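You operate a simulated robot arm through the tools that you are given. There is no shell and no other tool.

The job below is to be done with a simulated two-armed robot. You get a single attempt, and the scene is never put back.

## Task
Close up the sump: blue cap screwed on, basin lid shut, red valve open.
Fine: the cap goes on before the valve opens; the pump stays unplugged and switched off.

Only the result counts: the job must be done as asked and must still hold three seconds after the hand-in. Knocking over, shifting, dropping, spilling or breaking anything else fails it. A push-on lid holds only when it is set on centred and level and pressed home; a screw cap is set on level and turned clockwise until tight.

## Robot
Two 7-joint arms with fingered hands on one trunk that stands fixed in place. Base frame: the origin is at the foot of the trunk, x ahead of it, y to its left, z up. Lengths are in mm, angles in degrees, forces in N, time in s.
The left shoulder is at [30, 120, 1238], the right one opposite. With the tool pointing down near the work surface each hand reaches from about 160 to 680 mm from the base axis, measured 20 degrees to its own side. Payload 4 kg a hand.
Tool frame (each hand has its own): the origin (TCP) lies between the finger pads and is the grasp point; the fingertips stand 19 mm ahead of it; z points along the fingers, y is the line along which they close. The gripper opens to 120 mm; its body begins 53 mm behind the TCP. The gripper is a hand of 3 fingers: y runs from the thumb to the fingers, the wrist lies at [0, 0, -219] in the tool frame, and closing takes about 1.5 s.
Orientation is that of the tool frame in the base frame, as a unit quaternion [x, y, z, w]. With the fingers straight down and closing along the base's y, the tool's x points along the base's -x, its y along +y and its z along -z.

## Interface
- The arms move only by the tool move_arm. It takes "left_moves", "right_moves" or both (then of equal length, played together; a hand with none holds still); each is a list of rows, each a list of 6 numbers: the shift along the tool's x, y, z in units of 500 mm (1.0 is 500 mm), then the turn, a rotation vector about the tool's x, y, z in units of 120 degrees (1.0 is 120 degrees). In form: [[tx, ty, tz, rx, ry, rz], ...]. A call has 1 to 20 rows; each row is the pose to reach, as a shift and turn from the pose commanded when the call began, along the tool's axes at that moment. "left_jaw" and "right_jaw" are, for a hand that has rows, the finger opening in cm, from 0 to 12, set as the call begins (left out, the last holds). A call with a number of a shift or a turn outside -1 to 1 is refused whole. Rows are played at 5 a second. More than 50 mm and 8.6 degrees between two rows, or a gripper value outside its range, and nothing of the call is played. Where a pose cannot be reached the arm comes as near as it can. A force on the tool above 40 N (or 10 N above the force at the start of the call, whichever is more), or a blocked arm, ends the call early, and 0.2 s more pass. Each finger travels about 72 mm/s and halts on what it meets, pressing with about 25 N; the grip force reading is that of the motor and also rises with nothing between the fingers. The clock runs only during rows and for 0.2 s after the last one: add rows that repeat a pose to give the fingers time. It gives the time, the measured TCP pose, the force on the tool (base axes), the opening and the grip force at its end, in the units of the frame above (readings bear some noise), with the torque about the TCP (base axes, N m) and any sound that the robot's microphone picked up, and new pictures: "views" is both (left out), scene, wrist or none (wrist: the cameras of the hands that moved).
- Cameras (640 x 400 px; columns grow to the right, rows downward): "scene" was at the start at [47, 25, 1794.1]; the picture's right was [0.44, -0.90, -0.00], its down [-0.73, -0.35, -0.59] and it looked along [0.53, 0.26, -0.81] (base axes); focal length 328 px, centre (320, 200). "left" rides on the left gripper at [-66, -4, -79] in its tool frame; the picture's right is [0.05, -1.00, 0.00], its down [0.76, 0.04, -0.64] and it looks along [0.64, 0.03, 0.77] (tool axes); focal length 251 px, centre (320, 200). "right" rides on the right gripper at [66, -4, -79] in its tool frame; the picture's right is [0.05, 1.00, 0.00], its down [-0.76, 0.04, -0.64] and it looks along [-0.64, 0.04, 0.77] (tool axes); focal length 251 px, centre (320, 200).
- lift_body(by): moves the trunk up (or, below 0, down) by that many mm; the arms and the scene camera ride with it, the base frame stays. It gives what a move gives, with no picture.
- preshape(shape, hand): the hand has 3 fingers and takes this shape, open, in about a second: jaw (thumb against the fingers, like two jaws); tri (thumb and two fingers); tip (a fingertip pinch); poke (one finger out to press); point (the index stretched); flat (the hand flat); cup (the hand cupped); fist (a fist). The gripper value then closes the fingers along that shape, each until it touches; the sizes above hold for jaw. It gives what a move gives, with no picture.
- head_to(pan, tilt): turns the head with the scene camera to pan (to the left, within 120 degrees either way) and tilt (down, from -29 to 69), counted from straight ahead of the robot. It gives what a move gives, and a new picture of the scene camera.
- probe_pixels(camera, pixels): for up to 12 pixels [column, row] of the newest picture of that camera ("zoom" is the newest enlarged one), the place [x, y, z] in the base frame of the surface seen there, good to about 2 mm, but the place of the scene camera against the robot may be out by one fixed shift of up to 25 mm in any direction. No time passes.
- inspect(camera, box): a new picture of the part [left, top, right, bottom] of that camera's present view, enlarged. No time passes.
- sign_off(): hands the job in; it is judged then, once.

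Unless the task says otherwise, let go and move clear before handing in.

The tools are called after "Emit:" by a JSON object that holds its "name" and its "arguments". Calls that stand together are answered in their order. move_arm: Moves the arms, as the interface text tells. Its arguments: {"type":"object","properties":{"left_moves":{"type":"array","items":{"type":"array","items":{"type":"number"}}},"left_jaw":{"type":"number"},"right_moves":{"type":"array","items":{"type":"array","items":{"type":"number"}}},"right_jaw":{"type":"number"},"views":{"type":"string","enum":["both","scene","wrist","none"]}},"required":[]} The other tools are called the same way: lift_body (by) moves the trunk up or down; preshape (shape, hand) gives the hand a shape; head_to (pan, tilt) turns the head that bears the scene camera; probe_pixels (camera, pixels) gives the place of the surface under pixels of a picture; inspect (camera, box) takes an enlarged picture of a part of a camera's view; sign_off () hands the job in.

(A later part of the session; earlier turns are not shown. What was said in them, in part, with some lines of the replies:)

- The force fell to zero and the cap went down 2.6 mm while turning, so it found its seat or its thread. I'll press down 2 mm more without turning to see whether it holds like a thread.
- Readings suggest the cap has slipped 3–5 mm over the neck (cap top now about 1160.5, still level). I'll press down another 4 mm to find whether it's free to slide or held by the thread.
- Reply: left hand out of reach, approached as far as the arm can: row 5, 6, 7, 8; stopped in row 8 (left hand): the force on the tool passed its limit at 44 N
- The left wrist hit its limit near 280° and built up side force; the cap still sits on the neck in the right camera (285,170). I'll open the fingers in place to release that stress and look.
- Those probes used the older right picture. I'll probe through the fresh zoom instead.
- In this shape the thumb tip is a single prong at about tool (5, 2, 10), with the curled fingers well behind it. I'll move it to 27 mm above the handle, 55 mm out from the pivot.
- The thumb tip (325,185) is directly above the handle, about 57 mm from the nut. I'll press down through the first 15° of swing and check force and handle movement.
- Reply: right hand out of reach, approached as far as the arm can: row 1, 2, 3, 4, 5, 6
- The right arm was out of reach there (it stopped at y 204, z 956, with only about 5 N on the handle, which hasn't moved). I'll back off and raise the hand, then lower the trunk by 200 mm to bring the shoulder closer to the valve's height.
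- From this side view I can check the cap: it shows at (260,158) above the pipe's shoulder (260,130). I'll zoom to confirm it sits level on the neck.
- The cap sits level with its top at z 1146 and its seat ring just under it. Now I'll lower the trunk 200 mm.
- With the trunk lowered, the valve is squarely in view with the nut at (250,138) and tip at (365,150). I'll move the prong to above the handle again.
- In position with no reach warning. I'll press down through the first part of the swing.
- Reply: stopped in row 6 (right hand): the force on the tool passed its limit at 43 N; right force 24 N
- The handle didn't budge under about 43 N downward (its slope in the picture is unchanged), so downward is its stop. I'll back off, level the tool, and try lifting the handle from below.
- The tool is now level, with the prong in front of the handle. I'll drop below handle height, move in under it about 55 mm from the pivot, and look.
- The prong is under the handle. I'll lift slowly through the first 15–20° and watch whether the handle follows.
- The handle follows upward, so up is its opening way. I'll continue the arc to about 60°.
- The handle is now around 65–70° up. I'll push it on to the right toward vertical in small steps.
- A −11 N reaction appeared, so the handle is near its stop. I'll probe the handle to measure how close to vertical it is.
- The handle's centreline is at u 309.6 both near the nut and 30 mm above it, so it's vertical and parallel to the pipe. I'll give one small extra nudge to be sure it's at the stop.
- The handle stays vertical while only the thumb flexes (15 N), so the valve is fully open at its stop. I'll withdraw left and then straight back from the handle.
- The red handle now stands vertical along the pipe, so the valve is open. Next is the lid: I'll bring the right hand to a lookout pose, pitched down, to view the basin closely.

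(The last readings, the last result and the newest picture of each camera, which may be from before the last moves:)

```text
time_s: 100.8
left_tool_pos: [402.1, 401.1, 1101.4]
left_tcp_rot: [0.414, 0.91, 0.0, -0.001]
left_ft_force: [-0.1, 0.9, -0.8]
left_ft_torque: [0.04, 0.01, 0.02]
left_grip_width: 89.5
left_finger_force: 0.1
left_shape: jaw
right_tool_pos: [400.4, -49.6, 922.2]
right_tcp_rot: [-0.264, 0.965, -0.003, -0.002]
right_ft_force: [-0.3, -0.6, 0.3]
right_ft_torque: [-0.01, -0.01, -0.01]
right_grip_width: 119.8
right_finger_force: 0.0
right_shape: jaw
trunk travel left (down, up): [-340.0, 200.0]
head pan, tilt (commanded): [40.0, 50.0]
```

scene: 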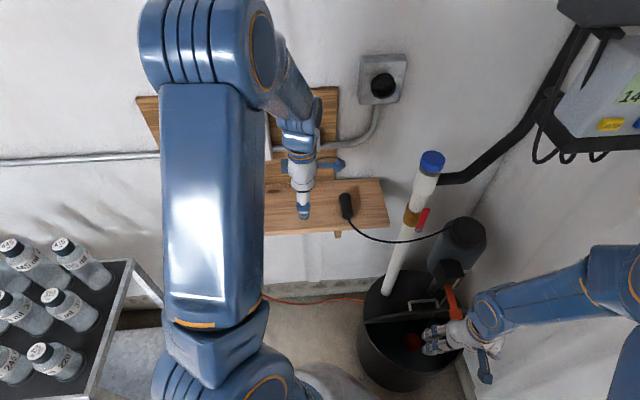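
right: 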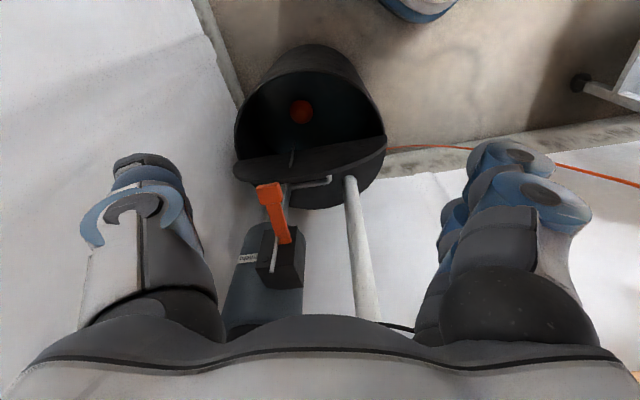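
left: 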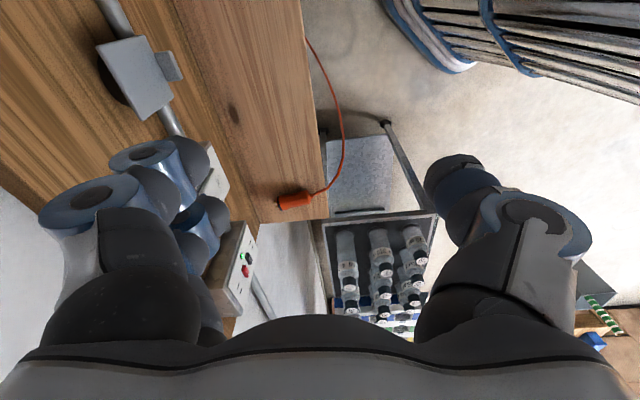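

The basin and lid are now in clear view at (310,130). I'll zoom in and probe the lid's outline.

Emit:
{"name": "inspect", "arguments": {"camera": "right", "box": [220, 35, 400, 220]}}

Emit:
{"name": "probe_pixels", "arguments": {"camera": "zoom", "pixels": [[170, 265], [200, 290], [260, 312], [350, 310], [420, 290], [490, 225], [300, 275], [400, 262], [330, 260], [420, 345], [360, 348], [455, 315]]}}

```text
2.16 times, centred on (310, 128) of right
```

zoom: 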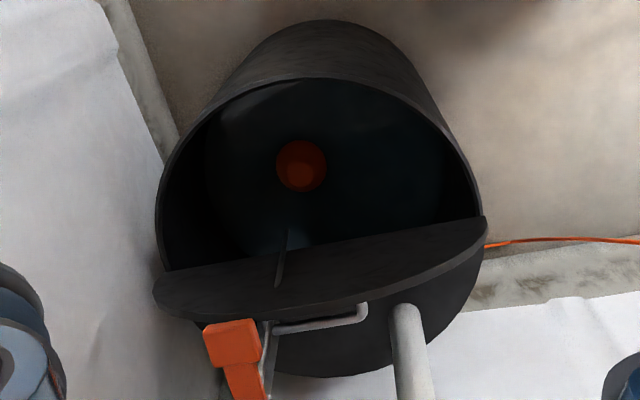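

```text
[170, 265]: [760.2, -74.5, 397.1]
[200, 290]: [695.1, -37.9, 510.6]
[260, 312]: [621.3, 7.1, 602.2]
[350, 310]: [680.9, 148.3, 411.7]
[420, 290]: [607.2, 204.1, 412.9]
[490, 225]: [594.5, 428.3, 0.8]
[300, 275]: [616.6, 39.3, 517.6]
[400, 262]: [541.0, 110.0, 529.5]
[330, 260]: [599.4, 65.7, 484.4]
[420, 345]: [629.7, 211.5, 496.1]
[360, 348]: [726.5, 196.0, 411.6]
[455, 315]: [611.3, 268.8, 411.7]
```

The lid stands up with its inner face toward us and its arc edge on top. I'll probe more points on the face, hinge line and arc to get its plane and size.

Emit:
{"name": "inspect", "arguments": {"camera": "right", "box": [255, 115, 365, 190]}}

Emit:
{"name": "probe_pixels", "arguments": {"camera": "right", "pixels": [[245, 165], [255, 175], [265, 168], [280, 165], [300, 160], [320, 155], [340, 150], [360, 143], [375, 140], [250, 178], [270, 180], [300, 175]]}}

Emit:
{"name": "probe_pixels", "arguments": {"camera": "right", "pixels": [[237, 165], [243, 178], [262, 184], [320, 170], [340, 163], [360, 155], [380, 143], [330, 180], [290, 185], [386, 137], [265, 120], [350, 110]]}}

```text
5.33 times, centred on (310, 152) of right
```

zoom: 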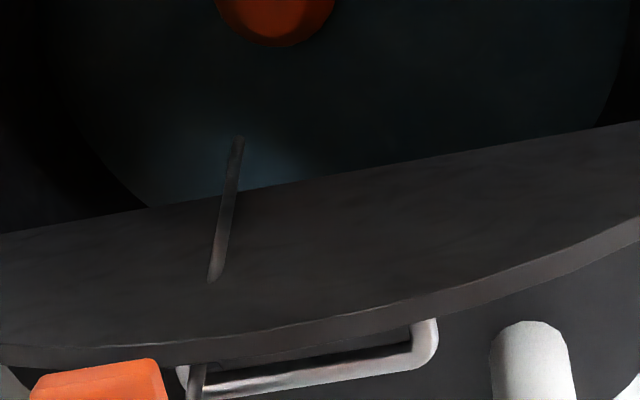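

```text
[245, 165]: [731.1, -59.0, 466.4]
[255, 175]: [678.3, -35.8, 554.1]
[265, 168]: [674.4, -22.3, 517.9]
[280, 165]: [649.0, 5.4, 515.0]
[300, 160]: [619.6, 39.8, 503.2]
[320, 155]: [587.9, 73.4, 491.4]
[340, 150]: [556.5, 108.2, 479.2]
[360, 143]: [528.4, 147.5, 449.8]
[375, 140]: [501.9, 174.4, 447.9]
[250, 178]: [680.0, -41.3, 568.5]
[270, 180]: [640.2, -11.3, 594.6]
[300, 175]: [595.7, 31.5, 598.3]
```

```text
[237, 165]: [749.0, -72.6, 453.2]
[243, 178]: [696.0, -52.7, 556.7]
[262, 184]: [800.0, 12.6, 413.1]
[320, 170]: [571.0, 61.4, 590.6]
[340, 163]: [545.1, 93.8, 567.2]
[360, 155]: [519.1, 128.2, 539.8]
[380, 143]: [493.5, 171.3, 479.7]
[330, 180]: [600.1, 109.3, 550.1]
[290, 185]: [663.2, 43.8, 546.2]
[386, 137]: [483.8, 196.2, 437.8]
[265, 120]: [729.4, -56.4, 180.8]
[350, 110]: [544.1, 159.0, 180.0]
```

The lid leans at about 76° over a hinge line x+y≈691 at z 412, radius about 192, centre (637,54); its handle is on the far face. I'll use the left hand to push it over from behind. First I'll move the left hand away from the shelf and yaw it, and raise the right hand so both clear when the trunk lowers.

Emit:
{"name": "move_arm", "arguments": {"left_moves": [[-0.027, -0.024, -0.009, 0, 0, 0.0], [-0.055, -0.049, -0.018, 0, 0, 0.07], [-0.082, -0.073, -0.027, 0, 0, 0.14], [-0.11, -0.097, -0.036, 0, 0, 0.21], [-0.137, -0.121, -0.045, 0, 0, 0.28], [-0.164, -0.145, -0.054, 0, 0, 0.35], [-0.192, -0.17, -0.063, 0, 0, 0.42], [-0.219, -0.194, -0.071, 0, 0, 0.49], [-0.246, -0.218, -0.08, 0, 0, 0.56], [-0.274, -0.242, -0.089, 0, 0, 0.63], [-0.301, -0.2667, -0.098, 0, 0, 0.7], [-0.301, -0.2667, -0.098, 0, 0, 0.717]], "right_moves": [[0, 0, -0.05, 0, 0, 0], [0, 0, -0.1, 0, 0, 0], [0, 0, -0.155, 0, 0, 0], [0, 0, -0.21, 0, 0, 0], [0, 0, -0.265, 0, 0, 0], [0, 0, -0.32, 0, 0, 0], [0, 0, -0.375, 0, 0, 0], [0, 0, -0.43, 0, 0, 0], [0, 0, -0.485, 0, 0, 0], [0, 0, -0.54, 0, 0, 0], [0, 0, -0.58, 0, 0, 0], [0, 0, -0.6, 0, 0, 0]], "left_jaw": 0}}

```text
time_s: 103.5
left_tool_pos: [399.0, 201.2, 1150.2]
left_tcp_rot: [0.925, 0.381, -0.001, 0.0]
left_ft_force: [-0.3, 0.1, 0.0]
left_ft_torque: [0.02, 0.01, -0.03]
left_grip_width: 0.1
left_finger_force: 25.1
left_shape: jaw
right_tool_pos: [402.5, -46.8, 1221.8]
right_tcp_rot: [-0.264, 0.964, -0.004, -0.001]
right_ft_force: [0.6, 0.3, 0.2]
right_ft_torque: [0.03, -0.02, 0.03]
right_grip_width: 119.8
right_finger_force: 0.1
right_shape: jaw
trunk travel left (down, up): [-340.0, 200.0]
head pan, tilt (commanded): [40.0, 50.0]
```

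scene: 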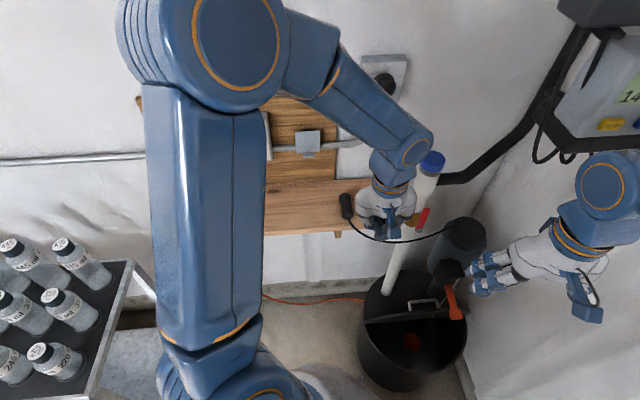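
right: 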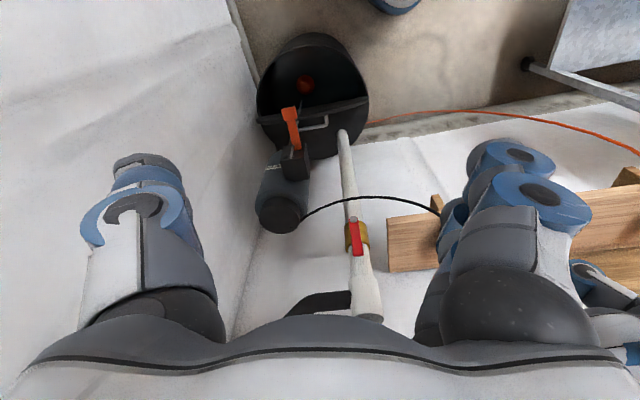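
left: 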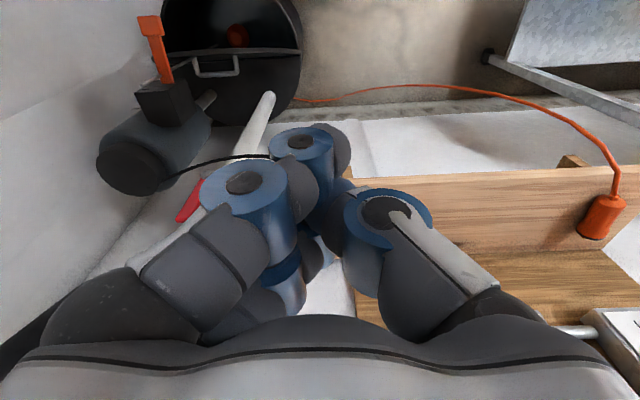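

Both arms are clear of the furniture. I'll lower the trunk by 300 mm.

Emit:
{"name": "lift_body", "arguments": {"by": -300}}

Emit:
{"name": "inspect", "arguments": {"camera": "scene", "box": [0, 0, 640, 400]}}

Emit:
{"name": "inspect", "arguments": {"camera": "right", "box": [0, 0, 640, 400]}}

Emit:
{"name": "inspect", "arguments": {"camera": "left", "box": [0, 0, 640, 400]}}

```text
time_s: 106.5
left_tool_pos: [400.1, 200.2, 850.2]
left_tcp_rot: [0.924, 0.381, -0.002, -0.001]
left_ft_force: [-0.6, -0.3, 0.3]
left_ft_torque: [-0.01, -0.03, -0.01]
left_grip_width: 0.0
left_finger_force: 25.0
left_shape: jaw
right_tool_pos: [402.0, -47.5, 922.0]
right_tcp_rot: [-0.265, 0.964, -0.003, -0.002]
right_ft_force: [0.4, 0.0, -0.3]
right_ft_torque: [-0.03, -0.01, -0.01]
right_grip_width: 119.7
right_finger_force: 0.1
right_shape: jaw
trunk travel left (down, up): [-40.0, 500.0]
head pan, tilt (commanded): [40.0, 50.0]
```

```text
1.00 times, centred on (320, 200) of scene (not enlarged: the box is as wide or as high as the picture)
```

zoom: 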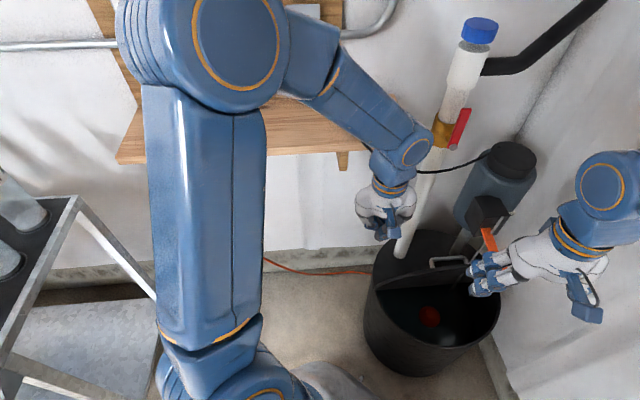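

```text
1.00 times, centred on (320, 200) of right (not enlarged: the box is as wide or as high as the picture)
```

zoom: 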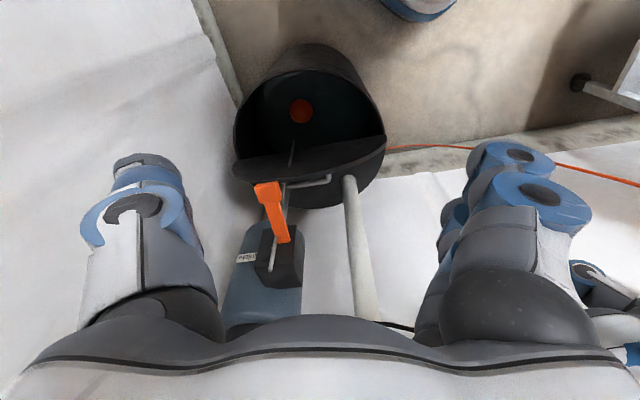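

```text
1.00 times, centred on (320, 200) of left (not enlarged: the box is as wide or as high as the picture)
```

zoom: 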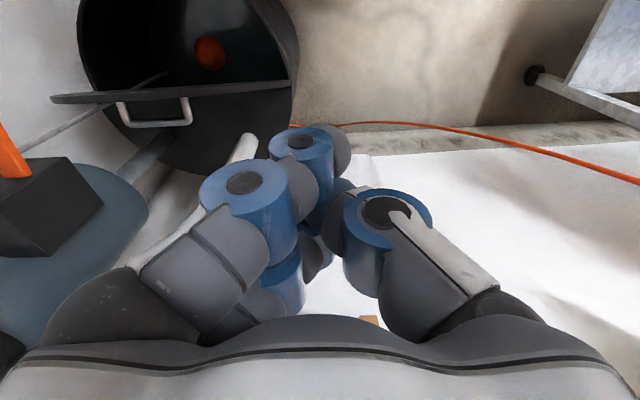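

The view is good and the path to the lid is open. I'll bring the closed left hand over the front of the basin, pitched 15° so the wrist leans toward the room.

Emit:
{"name": "move_arm", "arguments": {"left_moves": [[0.0012, 0.035, 0.053, 0, 0.0, 0], [0.0024, 0.07, 0.105, 0, 0.02, 0], [0.0036, 0.105, 0.158, 0, 0.04, 0], [0.0048, 0.139, 0.21, 0, 0.06, 0], [0.006, 0.173, 0.263, 0, 0.08, 0], [0.0072, 0.208, 0.315, 0, 0.1, 0], [0.0084, 0.243, 0.368, 0, 0.125, 0], [0.0096, 0.277, 0.42, 0, 0.125, 0], [0.0096, 0.277, 0.42, 0, 0.125, 0]]}}

Emit:
{"name": "inspect", "arguments": {"camera": "right", "box": [200, 20, 440, 240]}}

```text
time_s: 108.5
left_tool_pos: [500.3, 105.7, 640.0]
left_tcp_rot: [0.916, 0.379, 0.12, -0.05]
left_ft_force: [0.2, 1.1, -0.3]
left_ft_torque: [-0.05, -0.03, 0.01]
left_grip_width: 0.0
left_finger_force: 25.6
left_shape: jaw
right_tool_pos: [401.8, -48.3, 921.2]
right_tcp_rot: [-0.264, 0.964, -0.004, -0.002]
right_ft_force: [1.1, 0.5, -0.3]
right_ft_torque: [0.01, 0.0, 0.01]
right_grip_width: 119.8
right_finger_force: 0.0
right_shape: jaw
trunk travel left (down, up): [-40.0, 500.0]
head pan, tilt (commanded): [40.0, 50.0]
```

scene: 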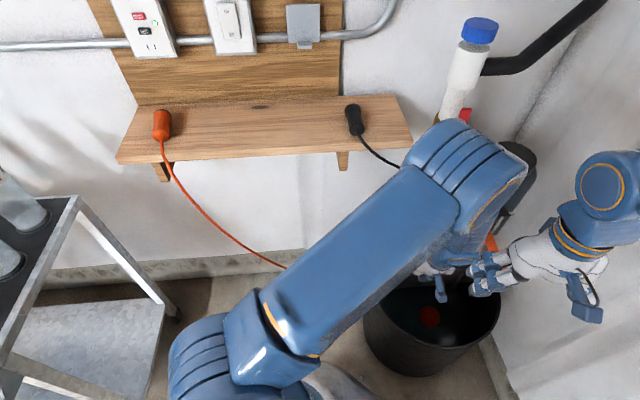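
left: 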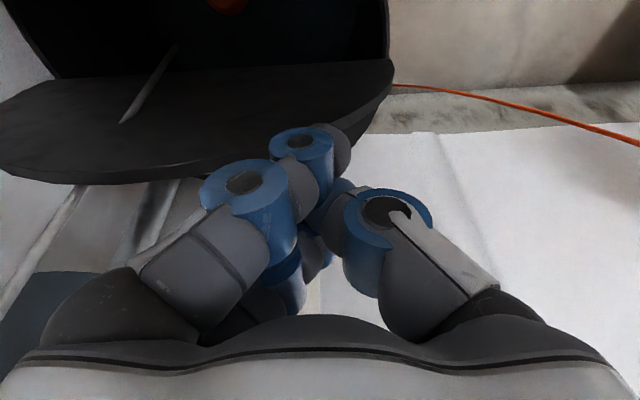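

```text
1.82 times, centred on (320, 130) of right
```

zoom: 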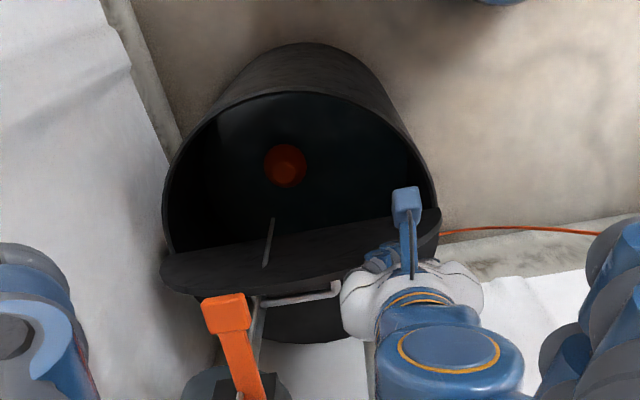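

The left hand is in front of the lid's top edge. I'll pass over the edge (z 547 there) to the far side, staying above it, then look.

Emit:
{"name": "move_arm", "arguments": {"left_moves": [[0.057, 0.0006, 0.015, 0, 0, 0], [0.113, 0.0012, 0.03, 0, 0, 0], [0.1702, 0.0018, 0.0456, 0, 0, 0], [0.16, 0.0018, 0.085, 0, 0, 0], [0.1496, 0.0018, 0.1228, 0, 0, 0], [0.1496, 0.0018, 0.1228, 0, 0, 0]]}}

Emit:
{"name": "inspect", "arguments": {"camera": "right", "box": [200, 60, 440, 220]}}

```text
time_s: 109.8
left_tool_pos: [563.2, 168.6, 599.0]
left_tcp_rot: [0.916, 0.379, 0.12, -0.049]
left_ft_force: [-0.5, -0.6, 1.1]
left_ft_torque: [-0.01, -0.03, -0.02]
left_grip_width: 0.0
left_finger_force: 25.4
left_shape: jaw
right_tool_pos: [403.0, -47.3, 922.0]
right_tcp_rot: [-0.266, 0.964, -0.003, -0.001]
right_ft_force: [0.3, -0.2, -1.0]
right_ft_torque: [0.01, 0.02, -0.03]
right_grip_width: 120.1
right_finger_force: 0.0
right_shape: jaw
trunk travel left (down, up): [-40.0, 500.0]
head pan, tilt (commanded): [40.0, 50.0]
```

scene: 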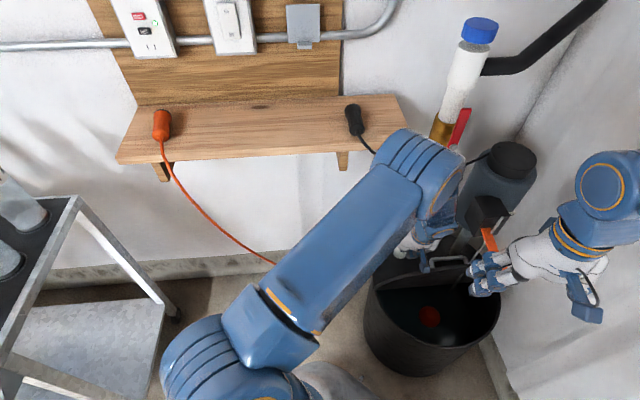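
left: 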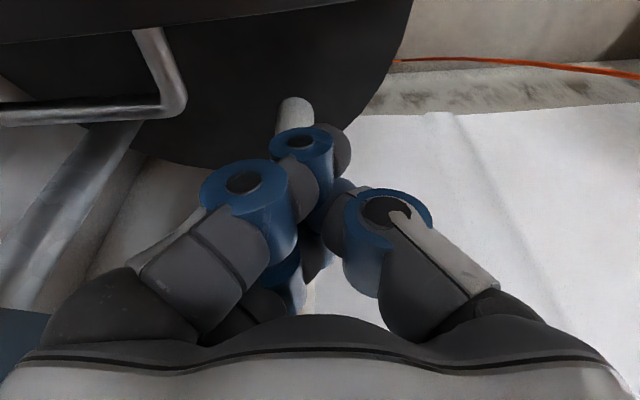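

```text
2.50 times, centred on (320, 140) of right
```

zoom: 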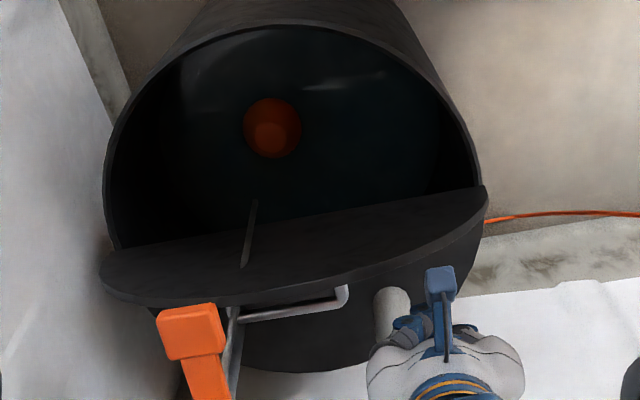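

Over the edge now, behind the lid. The left elbow looks near the cord in the scene view, so I'll probe its actual position before descending.

Emit:
{"name": "probe_pixels", "arguments": {"camera": "scene", "pixels": [[440, 185], [460, 175], [410, 140], [380, 180], [430, 220], [465, 160], [300, 270], [365, 145], [487, 155]]}}

Emit:
{"name": "inspect", "arguments": {"camera": "scene", "box": [340, 80, 500, 300]}}

```text
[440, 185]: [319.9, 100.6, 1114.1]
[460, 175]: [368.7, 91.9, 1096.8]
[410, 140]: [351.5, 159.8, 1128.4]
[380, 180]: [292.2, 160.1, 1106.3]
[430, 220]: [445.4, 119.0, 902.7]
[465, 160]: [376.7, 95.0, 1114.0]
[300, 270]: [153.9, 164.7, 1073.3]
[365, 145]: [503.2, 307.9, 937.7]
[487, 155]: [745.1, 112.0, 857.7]
```

```text
1.82 times, centred on (420, 190) of scene
```

zoom: 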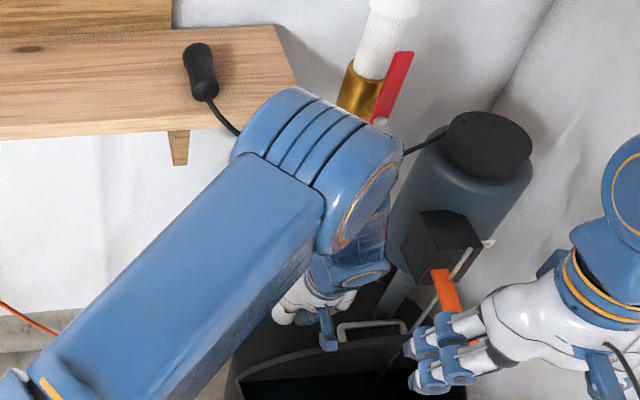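

The elbow is actually near (350,130,1100), far from the cord and valve. I'll lower the fingertips behind the lid.

Emit:
{"name": "move_arm", "arguments": {"left_moves": [[-0.01, 0, 0.038, 0, 0, 0], [-0.02, 0, 0.077, 0, 0, 0], [-0.031, 0, 0.1158, 0, 0, 0], [-0.034, 0, 0.127, 0, 0, 0], [-0.034, 0, 0.127, 0, 0, 0]]}}

Emit:
{"name": "inspect", "arguments": {"camera": "right", "box": [200, 60, 440, 220]}}

```text
time_s: 111.0
left_tool_pos: [562.4, 167.8, 533.4]
left_tcp_rot: [0.916, 0.379, 0.119, -0.051]
left_ft_force: [-0.8, -0.2, -0.1]
left_ft_torque: [0.0, -0.01, -0.02]
left_grip_width: 0.2
left_finger_force: 25.2
left_shape: jaw
right_tool_pos: [401.8, -48.1, 922.3]
right_tcp_rot: [-0.265, 0.964, -0.003, -0.002]
right_ft_force: [0.0, 0.3, -0.1]
right_ft_torque: [-0.04, -0.02, -0.02]
right_grip_width: 119.8
right_finger_force: 0.1
right_shape: jaw
trunk travel left (down, up): [-40.0, 500.0]
head pan, tilt (commanded): [40.0, 50.0]
```

scene: 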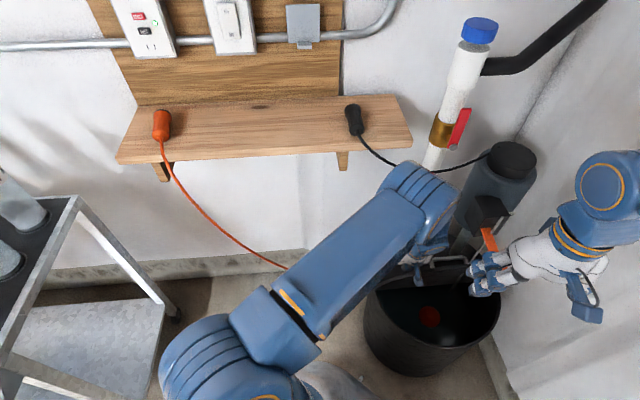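
left: 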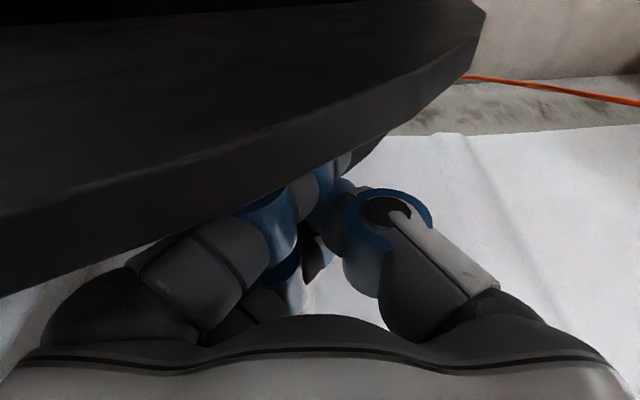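

```text
2.50 times, centred on (320, 140) of right
```

zoom: 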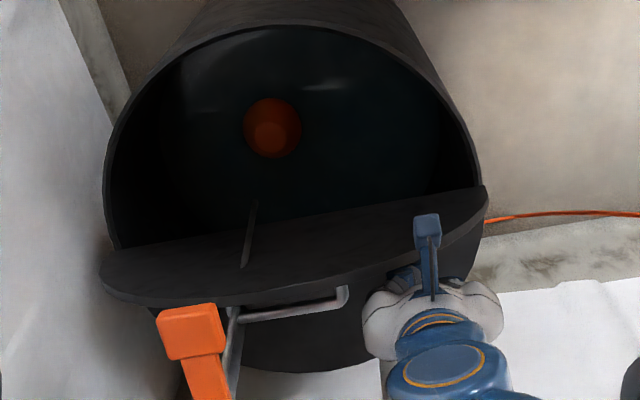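

The fingertips are behind the lid's upper edge with the camera arm clear above it. I'll push forward gently and watch whether the lid swings.

Emit:
{"name": "move_arm", "arguments": {"left_moves": [[-0.015, 0, -0.0002, 0, 0, 0], [-0.03, 0, -0.0005, 0, 0, 0], [-0.045, 0, -0.001, 0, 0, 0], [-0.06, 0, -0.0015, 0, 0, 0], [-0.072, 0, -0.002, 0, 0, 0], [-0.0858, 0, -0.0024, 0, 0, 0]]}}

Emit:
{"name": "inspect", "arguments": {"camera": "right", "box": [200, 60, 440, 220]}}

```text
time_s: 112.5
left_tool_pos: [532.4, 137.5, 523.9]
left_tcp_rot: [0.916, 0.378, 0.119, -0.051]
left_ft_force: [1.5, 1.0, 0.2]
left_ft_torque: [0.03, 0.03, 0.01]
left_grip_width: 0.0
left_finger_force: 25.5
left_shape: jaw
right_tool_pos: [403.5, -47.1, 922.2]
right_tcp_rot: [-0.265, 0.964, -0.002, -0.002]
right_ft_force: [-0.5, 0.3, 0.5]
right_ft_torque: [0.01, -0.02, -0.04]
right_grip_width: 120.1
right_finger_force: 0.1
right_shape: jaw
trunk travel left (down, up): [-40.0, 500.0]
head pan, tilt (commanded): [40.0, 50.0]
```

scene: 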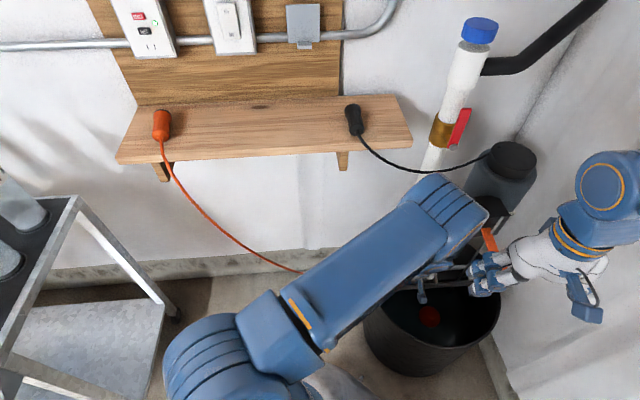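
left: 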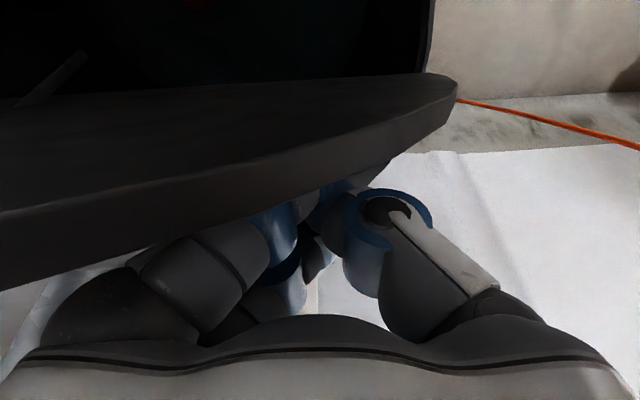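

```text
2.50 times, centred on (320, 140) of right
```

zoom: 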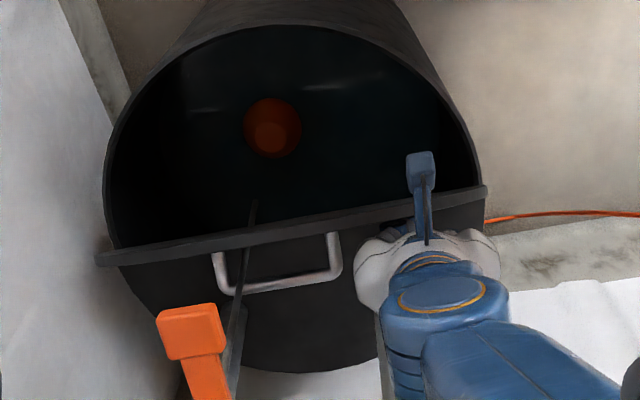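

The lid swings forward easily with about 1.5 N. I'll continue the arc down to about 30°.

Emit:
{"name": "move_arm", "arguments": {"left_moves": [[-0.0175, 0, 0.003, 0, 0, 0], [-0.035, 0, 0.006, 0, 0, 0], [-0.0524, 0, 0.0094, 0, 0, 0], [-0.068, 0, 0.0165, 0, 0, 0], [-0.085, 0, 0.024, 0, 0, 0], [-0.101, 0, 0.0322, 0, 0, 0], [-0.101, 0, 0.0322, 0, 0, 0]]}}

Emit:
{"name": "inspect", "arguments": {"camera": "right", "box": [200, 60, 440, 220]}}

```text
time_s: 114.0
left_tool_pos: [501.0, 106.8, 496.4]
left_tcp_rot: [0.916, 0.38, 0.12, -0.051]
left_ft_force: [0.6, 1.2, 0.8]
left_ft_torque: [0.02, -0.03, -0.01]
left_grip_width: 0.0
left_finger_force: 24.9
left_shape: jaw
right_tool_pos: [402.4, -50.0, 921.5]
right_tcp_rot: [-0.265, 0.964, -0.004, -0.004]
right_ft_force: [-6.2, -15.0, -4.8]
right_ft_torque: [-0.15, -0.12, 0.68]
right_grip_width: 119.9
right_finger_force: 0.1
right_shape: jaw
trunk travel left (down, up): [-40.0, 500.0]
head pan, tilt (commanded): [40.0, 50.0]
```

scene: 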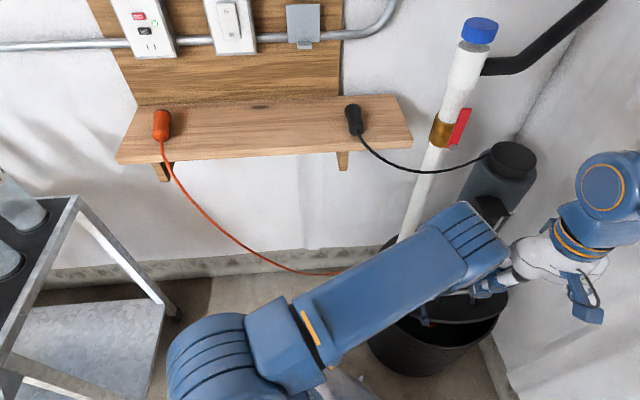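
left: 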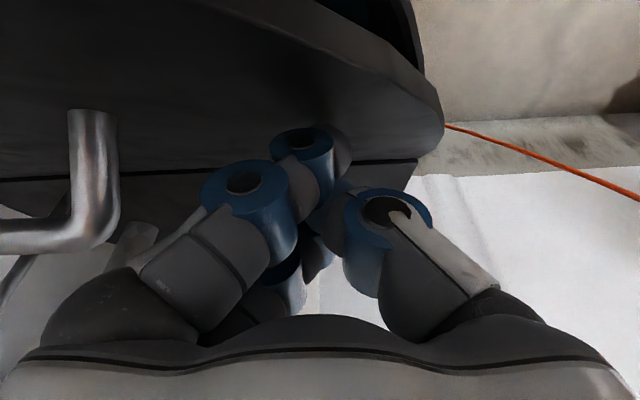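

```text
2.50 times, centred on (320, 140) of right
```

zoom: 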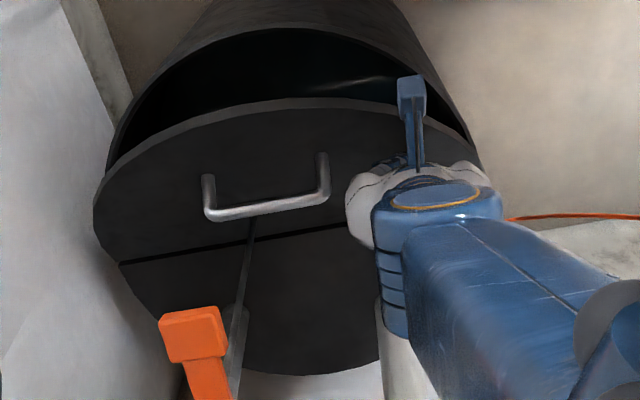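

The lid is at about 30°, but the right hand shows −15 N sideways: the left forearm is touching it. I'll move the right hand back and to the right before going on.

Emit:
{"name": "move_arm", "arguments": {"right_moves": [[0.02, -0.03, -0.01, 0, 0, 0], [0.05, -0.06, -0.02, 0, 0, 0], [0.1, -0.08, -0.04, 0, 0, 0], [0.15, -0.085, -0.06, 0, 0, 0], [0.2, -0.08, -0.08, 0, 0, 0], [0.25, -0.075, -0.09, 0, 0, 0], [0.274, -0.07, -0.09, 0, 0, 0]]}}

```text
time_s: 115.7
left_tool_pos: [501.1, 106.6, 494.9]
left_tcp_rot: [0.916, 0.379, 0.12, -0.05]
left_ft_force: [-0.3, 0.1, 0.0]
left_ft_torque: [-0.02, -0.01, -0.01]
left_grip_width: 0.1
left_finger_force: 25.2
left_shape: jaw
right_tool_pos: [302.3, -148.1, 968.4]
right_tcp_rot: [-0.265, 0.964, -0.003, -0.002]
right_ft_force: [0.0, 0.3, -0.2]
right_ft_torque: [0.0, 0.04, 0.04]
right_grip_width: 119.8
right_finger_force: 0.1
right_shape: jaw
trunk travel left (down, up): [-40.0, 500.0]
head pan, tilt (commanded): [40.0, 50.0]
```

scene: 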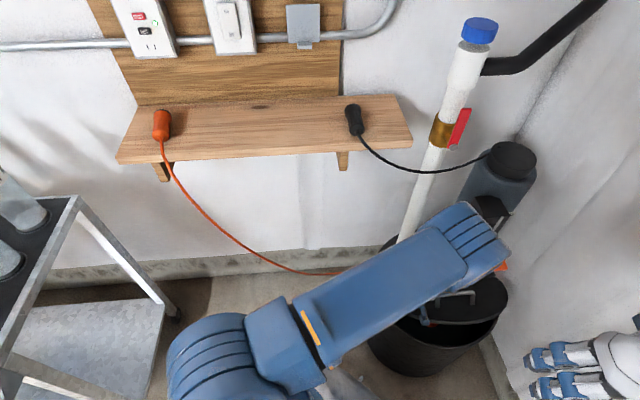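
right: 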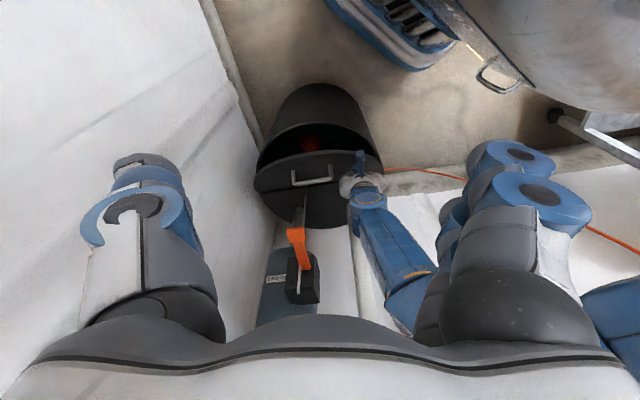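

The right hand is free now, and the lid stays at about 30° on hinge friction. I'll push it on down toward closed.

Emit:
{"name": "move_arm", "arguments": {"left_moves": [[-0.014, 0, 0.011, 0, 0, 0], [-0.028, 0, 0.022, 0, 0, 0], [-0.0408, 0, 0.0342, 0, 0, 0], [-0.05, 0, 0.046, 0, 0, 0], [-0.058, 0, 0.056, 0, 0, 0], [-0.065, 0, 0.067, 0, 0, 0], [-0.0714, 0, 0.0782, 0, 0, 0]]}}

Emit:
{"name": "inspect", "arguments": {"camera": "right", "box": [230, 70, 410, 240]}}

```text
time_s: 117.2
left_tool_pos: [483.6, 88.6, 448.8]
left_tcp_rot: [0.917, 0.378, 0.119, -0.05]
left_ft_force: [0.1, 0.4, 0.1]
left_ft_torque: [0.0, 0.0, 0.05]
left_grip_width: 0.0
left_finger_force: 25.5
left_shape: jaw
right_tool_pos: [303.4, -146.1, 967.1]
right_tcp_rot: [-0.265, 0.964, -0.004, -0.002]
right_ft_force: [-0.1, -0.6, -0.4]
right_ft_torque: [-0.05, 0.0, 0.02]
right_grip_width: 120.1
right_finger_force: 0.0
right_shape: jaw
trunk travel left (down, up): [-40.0, 500.0]
head pan, tilt (commanded): [40.0, 50.0]
```

scene: 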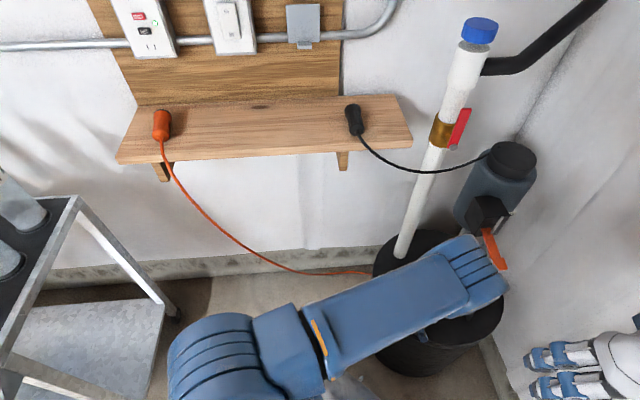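
left: 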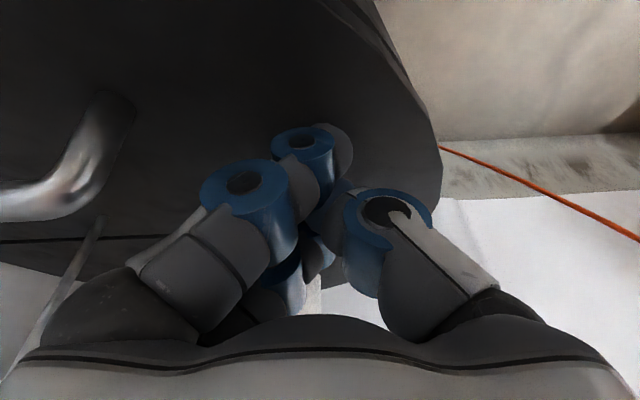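

```text
2.35 times, centred on (320, 155) of right
```

zoom: 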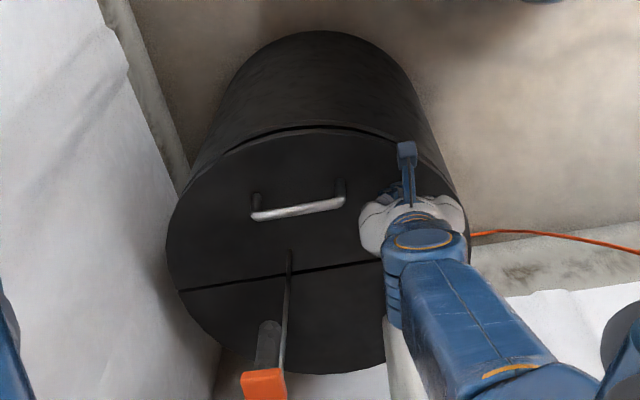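

The lid is almost shut, with a thin dark gap still showing at the front (zoom 340,130). I'll press straight down until contact force rises.

Emit:
{"name": "move_arm", "arguments": {"left_moves": [[-0.0015, 0, 0.006, 0, 0, 0], [-0.003, 0, 0.012, 0, 0, 0], [-0.0045, 0, 0.018, 0, 0, 0], [-0.006, 0, 0.024, 0, 0, 0], [-0.0075, 0, 0.03, 0, 0, 0], [-0.0075, 0, 0.03, 0, 0, 0]], "views": "none"}}

Emit:
{"name": "inspect", "arguments": {"camera": "right", "box": [240, 80, 400, 200]}}

Emit:
{"name": "probe_pixels", "arguments": {"camera": "zoom", "pixels": [[320, 100], [250, 115], [200, 160], [330, 200], [150, 250], [300, 260], [250, 300], [400, 300]]}}

```text
time_s: 118.7
left_tool_pos: [484.0, 89.7, 433.0]
left_tcp_rot: [0.916, 0.379, 0.12, -0.05]
left_ft_force: [0.4, -0.2, 3.3]
left_ft_torque: [-0.06, 0.06, 0.0]
left_grip_width: 0.2
left_finger_force: 24.9
left_shape: jaw
right_tool_pos: [302.0, -147.6, 968.7]
right_tcp_rot: [-0.265, 0.964, -0.003, -0.001]
right_ft_force: [0.7, -0.4, 0.7]
right_ft_torque: [-0.02, 0.0, 0.01]
right_grip_width: 119.8
right_finger_force: 0.1
right_shape: jaw
trunk travel left (down, up): [-40.0, 500.0]
head pan, tilt (commanded): [40.0, 50.0]
```

```text
3.33 times, centred on (320, 140) of right
```

zoom: 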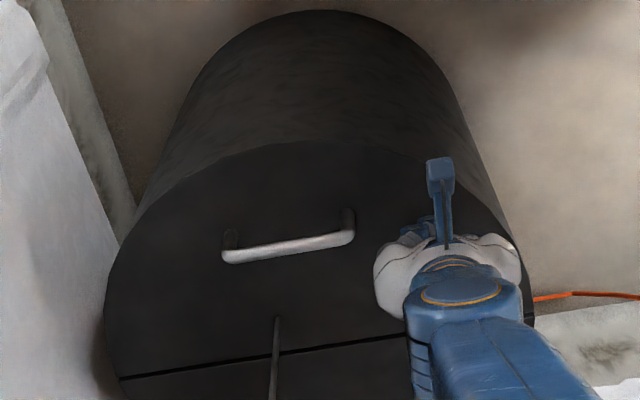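

```text
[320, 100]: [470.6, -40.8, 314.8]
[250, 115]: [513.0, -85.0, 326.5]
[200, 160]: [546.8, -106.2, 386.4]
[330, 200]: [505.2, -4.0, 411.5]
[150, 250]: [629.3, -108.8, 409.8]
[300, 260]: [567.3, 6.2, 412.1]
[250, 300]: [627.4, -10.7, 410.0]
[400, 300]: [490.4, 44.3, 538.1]
```

The lid top now reads z 410–412, level with the fixed half, and the gap is gone, with 3.3 N on the fingers. I'll press a little more firmly to make sure it's home.

Emit:
{"name": "move_arm", "arguments": {"left_moves": [[-0.0008, 0, 0.003, 0, 0, 0], [-0.0015, 0, 0.006, 0, 0, 0], [-0.002, 0, 0.009, 0, 0, 0], [-0.002, 0, 0.009, 0, 0, 0]], "views": "none"}}

Emit:
{"name": "inspect", "arguments": {"camera": "right", "box": [240, 80, 400, 200]}}

```text
time_s: 119.7
left_tool_pos: [486.2, 87.9, 431.9]
left_tcp_rot: [0.916, 0.378, 0.123, -0.048]
left_ft_force: [7.8, -7.0, 32.4]
left_ft_torque: [-0.47, 0.48, 0.26]
left_grip_width: 0.0
left_finger_force: 25.3
left_shape: jaw
right_tool_pos: [301.9, -147.6, 967.8]
right_tcp_rot: [-0.265, 0.964, -0.003, 0.0]
right_ft_force: [0.8, -0.3, -0.3]
right_ft_torque: [0.0, -0.03, 0.01]
right_grip_width: 120.0
right_finger_force: 0.1
right_shape: jaw
trunk travel left (down, up): [-40.0, 500.0]
head pan, tilt (commanded): [40.0, 50.0]
```

```text
3.33 times, centred on (320, 140) of right
```

zoom: 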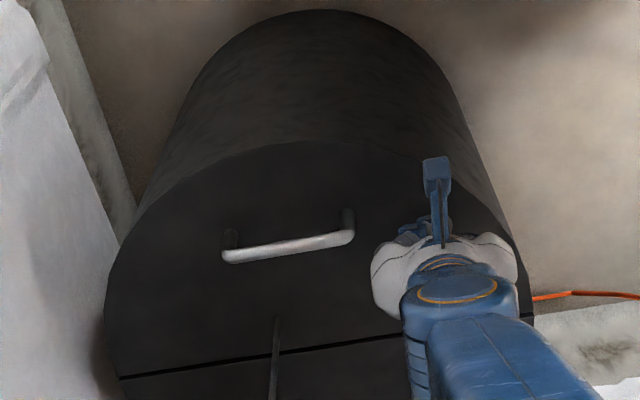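

The lid took 32 N and stays flush, so it's fully shut. I'll lift the left hand straight up and back away from the basin.

Emit:
{"name": "move_arm", "arguments": {"left_moves": [[0.012, 0, -0.045, 0, 0, 0], [0.03, 0, -0.11, 0, 0, 0], [0.052, 0, -0.19, 0, 0, 0], [0.0774, 0, -0.28, 0, 0, 0], [0.09, -0.03, -0.35, 0, 0, 0], [0.09, -0.09, -0.4, 0, 0, 0], [0.09, -0.16, -0.44, 0, 0, 0], [0.09, -0.23, -0.48, 0, 0, 0], [0.09, -0.28, -0.5, 0, 0, 0]]}}

Emit:
{"name": "inspect", "arguments": {"camera": "right", "box": [200, 60, 440, 240]}}

```text
time_s: 121.7
left_tool_pos: [370.3, 173.2, 682.3]
left_tcp_rot: [0.916, 0.379, 0.119, -0.05]
left_ft_force: [-0.6, 0.0, 0.4]
left_ft_torque: [-0.06, 0.01, 0.03]
left_grip_width: 0.3
left_finger_force: 25.6
left_shape: jaw
right_tool_pos: [302.4, -147.7, 967.9]
right_tcp_rot: [-0.265, 0.964, -0.003, -0.001]
right_ft_force: [0.4, 0.3, -0.4]
right_ft_torque: [-0.03, -0.01, -0.02]
right_grip_width: 119.8
right_finger_force: 0.0
right_shape: jaw
trunk travel left (down, up): [-40.0, 500.0]
head pan, tilt (commanded): [40.0, 50.0]
```

scene: 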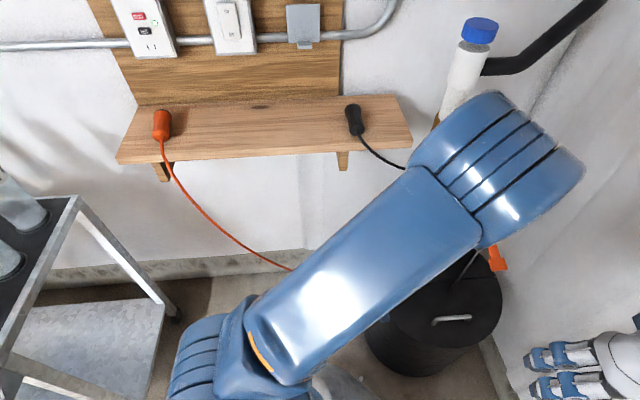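
left: 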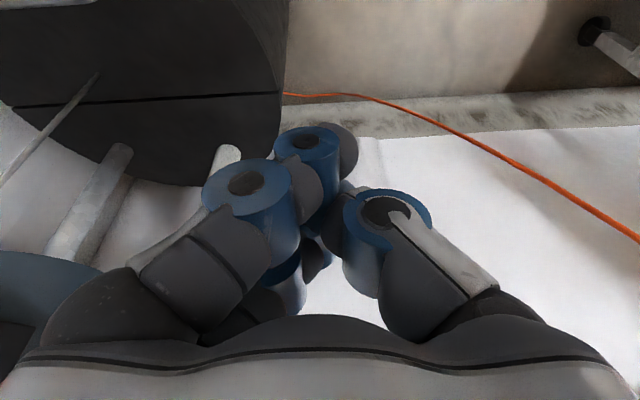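

```text
2.22 times, centred on (320, 150) of right
```

zoom: 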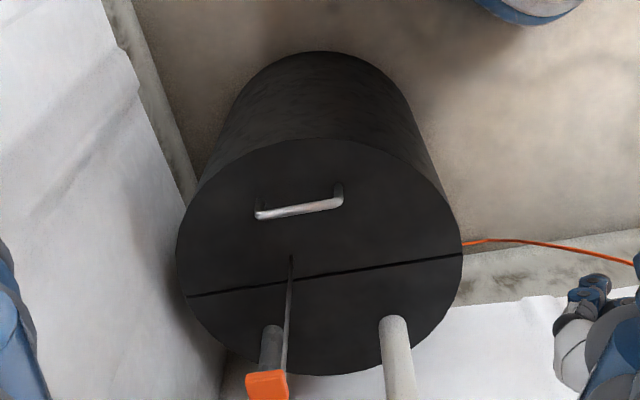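

The lid is shut flush (zoom 320,230) and the hand is away. I'll raise the trunk to bring the arms up and clear, then check valve, cap and the rest.

Emit:
{"name": "lift_body", "arguments": {"by": 300}}

Emit:
{"name": "move_arm", "arguments": {"left_moves": [[-0.03, -0.03, -0.04, 0, -0.02, -0.05], [-0.06, -0.06, -0.08, 0, -0.04, -0.1], [-0.09, -0.09, -0.12, 0, -0.06, -0.15], [-0.11, -0.12, -0.16, 0, -0.08, -0.2], [-0.11, -0.15, -0.2, 0, -0.1, -0.25], [-0.11, -0.18, -0.24, 0, -0.12, -0.3], [-0.11, -0.2, -0.28, 0, -0.12, -0.35]]}}

Emit:
{"name": "head_to", "arguments": {"pan": 25, "tilt": 52}}

```text
time_s: 124.7
left_tool_pos: [370.9, 173.1, 982.0]
left_tcp_rot: [0.916, 0.379, 0.119, -0.05]
left_ft_force: [0.8, -0.3, 0.0]
left_ft_torque: [-0.02, 0.0, -0.02]
left_grip_width: 0.1
left_finger_force: 24.9
left_shape: jaw
right_tool_pos: [301.5, -147.1, 1267.6]
right_tcp_rot: [-0.265, 0.964, -0.003, -0.002]
right_ft_force: [0.4, 0.7, -0.2]
right_ft_torque: [0.0, 0.03, 0.02]
right_grip_width: 120.1
right_finger_force: 0.1
right_shape: jaw
trunk travel left (down, up): [-340.0, 200.0]
head pan, tilt (commanded): [40.0, 50.0]
```

```text
time_s: 126.2
left_tool_pos: [293.9, 184.4, 1115.2]
left_tcp_rot: [0.727, 0.685, 0.015, 0.043]
left_ft_force: [0.4, 0.1, -0.6]
left_ft_torque: [-0.01, 0.0, 0.02]
left_grip_width: 0.0
left_finger_force: 25.1
left_shape: jaw
left hand out of reach, approached as far as the arm can: row 3, 4, 5, 6, 7
right_tool_pos: [301.7, -147.5, 1267.3]
right_tcp_rot: [-0.265, 0.964, -0.005, -0.002]
right_ft_force: [-0.4, -0.1, -0.3]
right_ft_torque: [-0.01, 0.0, -0.02]
right_grip_width: 119.9
right_finger_force: 0.1
right_shape: jaw
trunk travel left (down, up): [-340.0, 200.0]
head pan, tilt (commanded): [40.0, 50.0]
```

scene: 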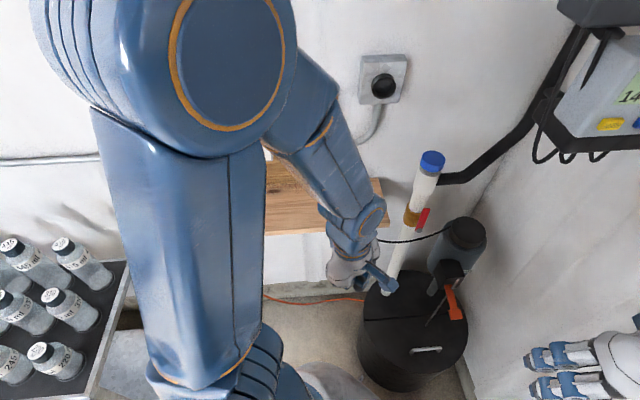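
left: 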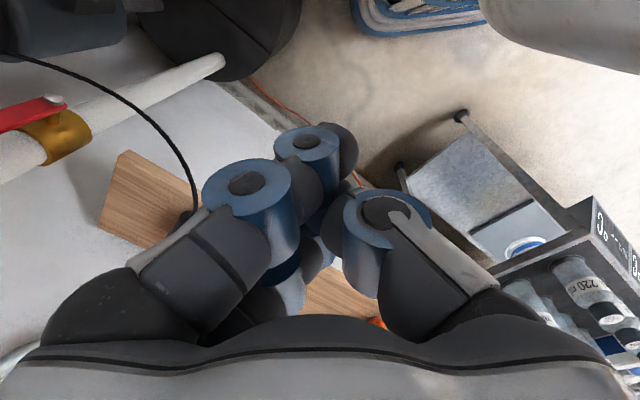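

```text
time_s: 127.0
left_tool_pos: [296.9, 184.9, 1111.9]
left_tcp_rot: [0.728, 0.685, 0.016, 0.043]
left_ft_force: [-0.5, -0.3, -0.9]
left_ft_torque: [-0.03, 0.0, 0.02]
left_grip_width: 0.1
left_finger_force: 24.7
left_shape: jaw
right_tool_pos: [302.6, -146.9, 1268.5]
right_tcp_rot: [-0.265, 0.964, -0.003, -0.001]
right_ft_force: [0.3, -0.8, -1.1]
right_ft_torque: [-0.03, 0.01, 0.04]
right_grip_width: 119.9
right_finger_force: 0.0
right_shape: jaw
trunk travel left (down, up): [-340.0, 200.0]
head pan, tilt (commanded): [25.0, 52.0]
```

scene: 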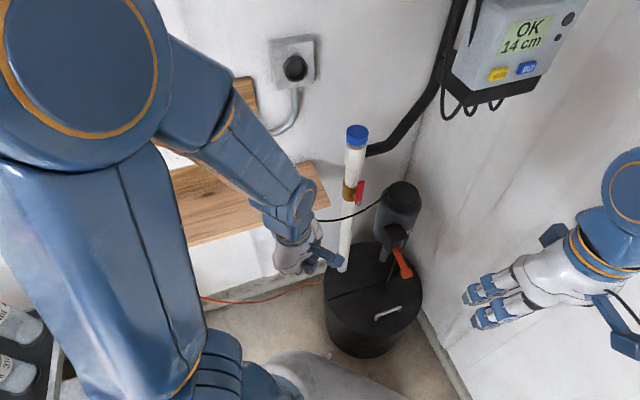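

Cap (357,135), valve handle (360,192) and lid (375,300) look right from the scene camera. I'll zoom on each for a final check.

Emit:
{"name": "inspect", "arguments": {"camera": "scene", "box": [315, 110, 425, 250]}}

Emit:
{"name": "inspect", "arguments": {"camera": "scene", "box": [310, 220, 440, 370]}}

Emit:
{"name": "inspect", "arguments": {"camera": "right", "box": [0, 0, 640, 400]}}

Emit:
{"name": "head_to", "arguments": {"pan": 60, "tilt": 45}}

```text
2.86 times, centred on (370, 180) of scene
```

zoom: 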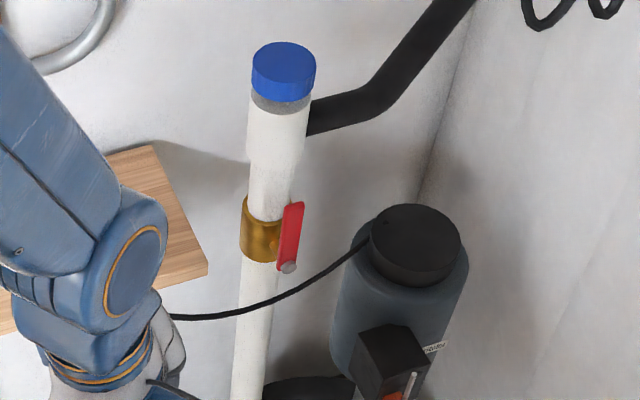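

```text
2.67 times, centred on (375, 295) of scene
```

zoom: 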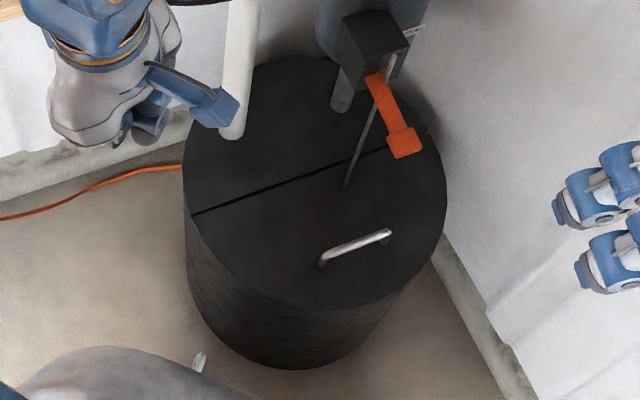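

```text
1.00 times, centred on (320, 200) of right (not enlarged: the box is as wide or as high as the picture)
```

zoom: 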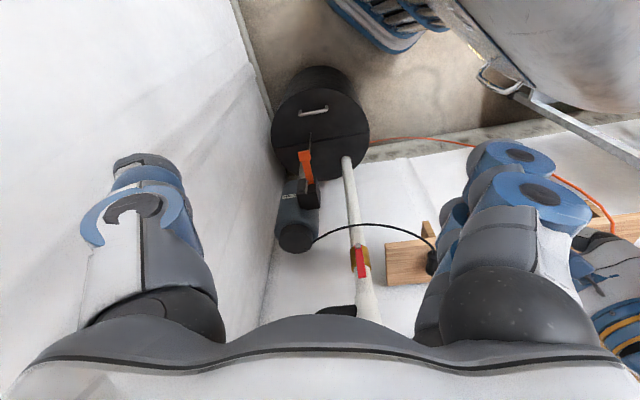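

```text
time_s: 128.0
left_tool_pos: [295.2, 184.9, 1113.3]
left_tcp_rot: [0.728, 0.684, 0.016, 0.042]
left_ft_force: [0.3, -0.2, -0.2]
left_ft_torque: [-0.02, -0.02, -0.01]
left_grip_width: 0.0
left_finger_force: 24.8
left_shape: jaw
right_tool_pos: [302.9, -147.8, 1266.2]
right_tcp_rot: [-0.266, 0.964, -0.003, -0.001]
right_ft_force: [0.4, -0.7, -0.4]
right_ft_torque: [-0.01, 0.02, 0.03]
right_grip_width: 120.0
right_finger_force: 0.1
right_shape: jaw
trunk travel left (down, up): [-340.0, 200.0]
head pan, tilt (commanded): [60.0, 45.0]
```

scene: 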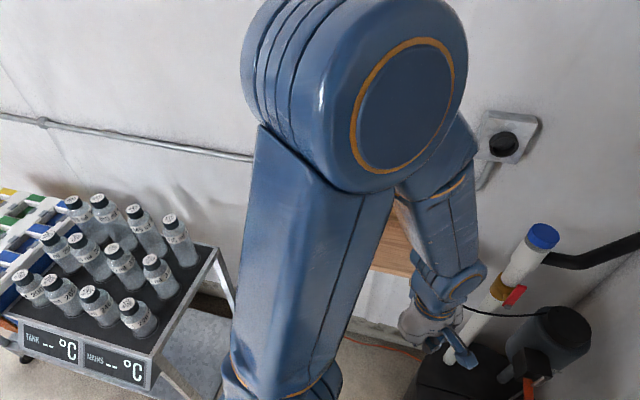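

The last pictures show the blue cap level and tight on the pipe, and the red handle upright along it. The lid is flush with its handle on top, and both plugs and the pump switch look untouched, with both hands clear. I'm handing the job in.

Emit:
{"name": "sign_off", "arguments": {}}

```text
The job is handed in.
```

The sump is closed up and handed in: the blue cap is screwed on, the basin lid is shut and the red valve is open. The result of the judging hasn't come back to me.

- **Cap:** it sits level on the pipe neck. I turned it clockwise until it stopped turning and resisted at over 1 N m.
- **Valve:** I opened it only after the cap was tight. The handle would not go down, so I lifted it. It now stands upright along the pipe, at its stop.
- **Lid:** I swung it shut from behind and pressed it home with about 32 N. It is flush with the fixed half of the basin cover.
- **Pump:** I never touched its plug or switch, so it stays unplugged and switched off.

While I was closing the lid, the left forearm brushed the right hand at about 15 N. I moved the right hand away before going on, and nothing else was disturbed. Both hands were clear of everything at the hand-in.
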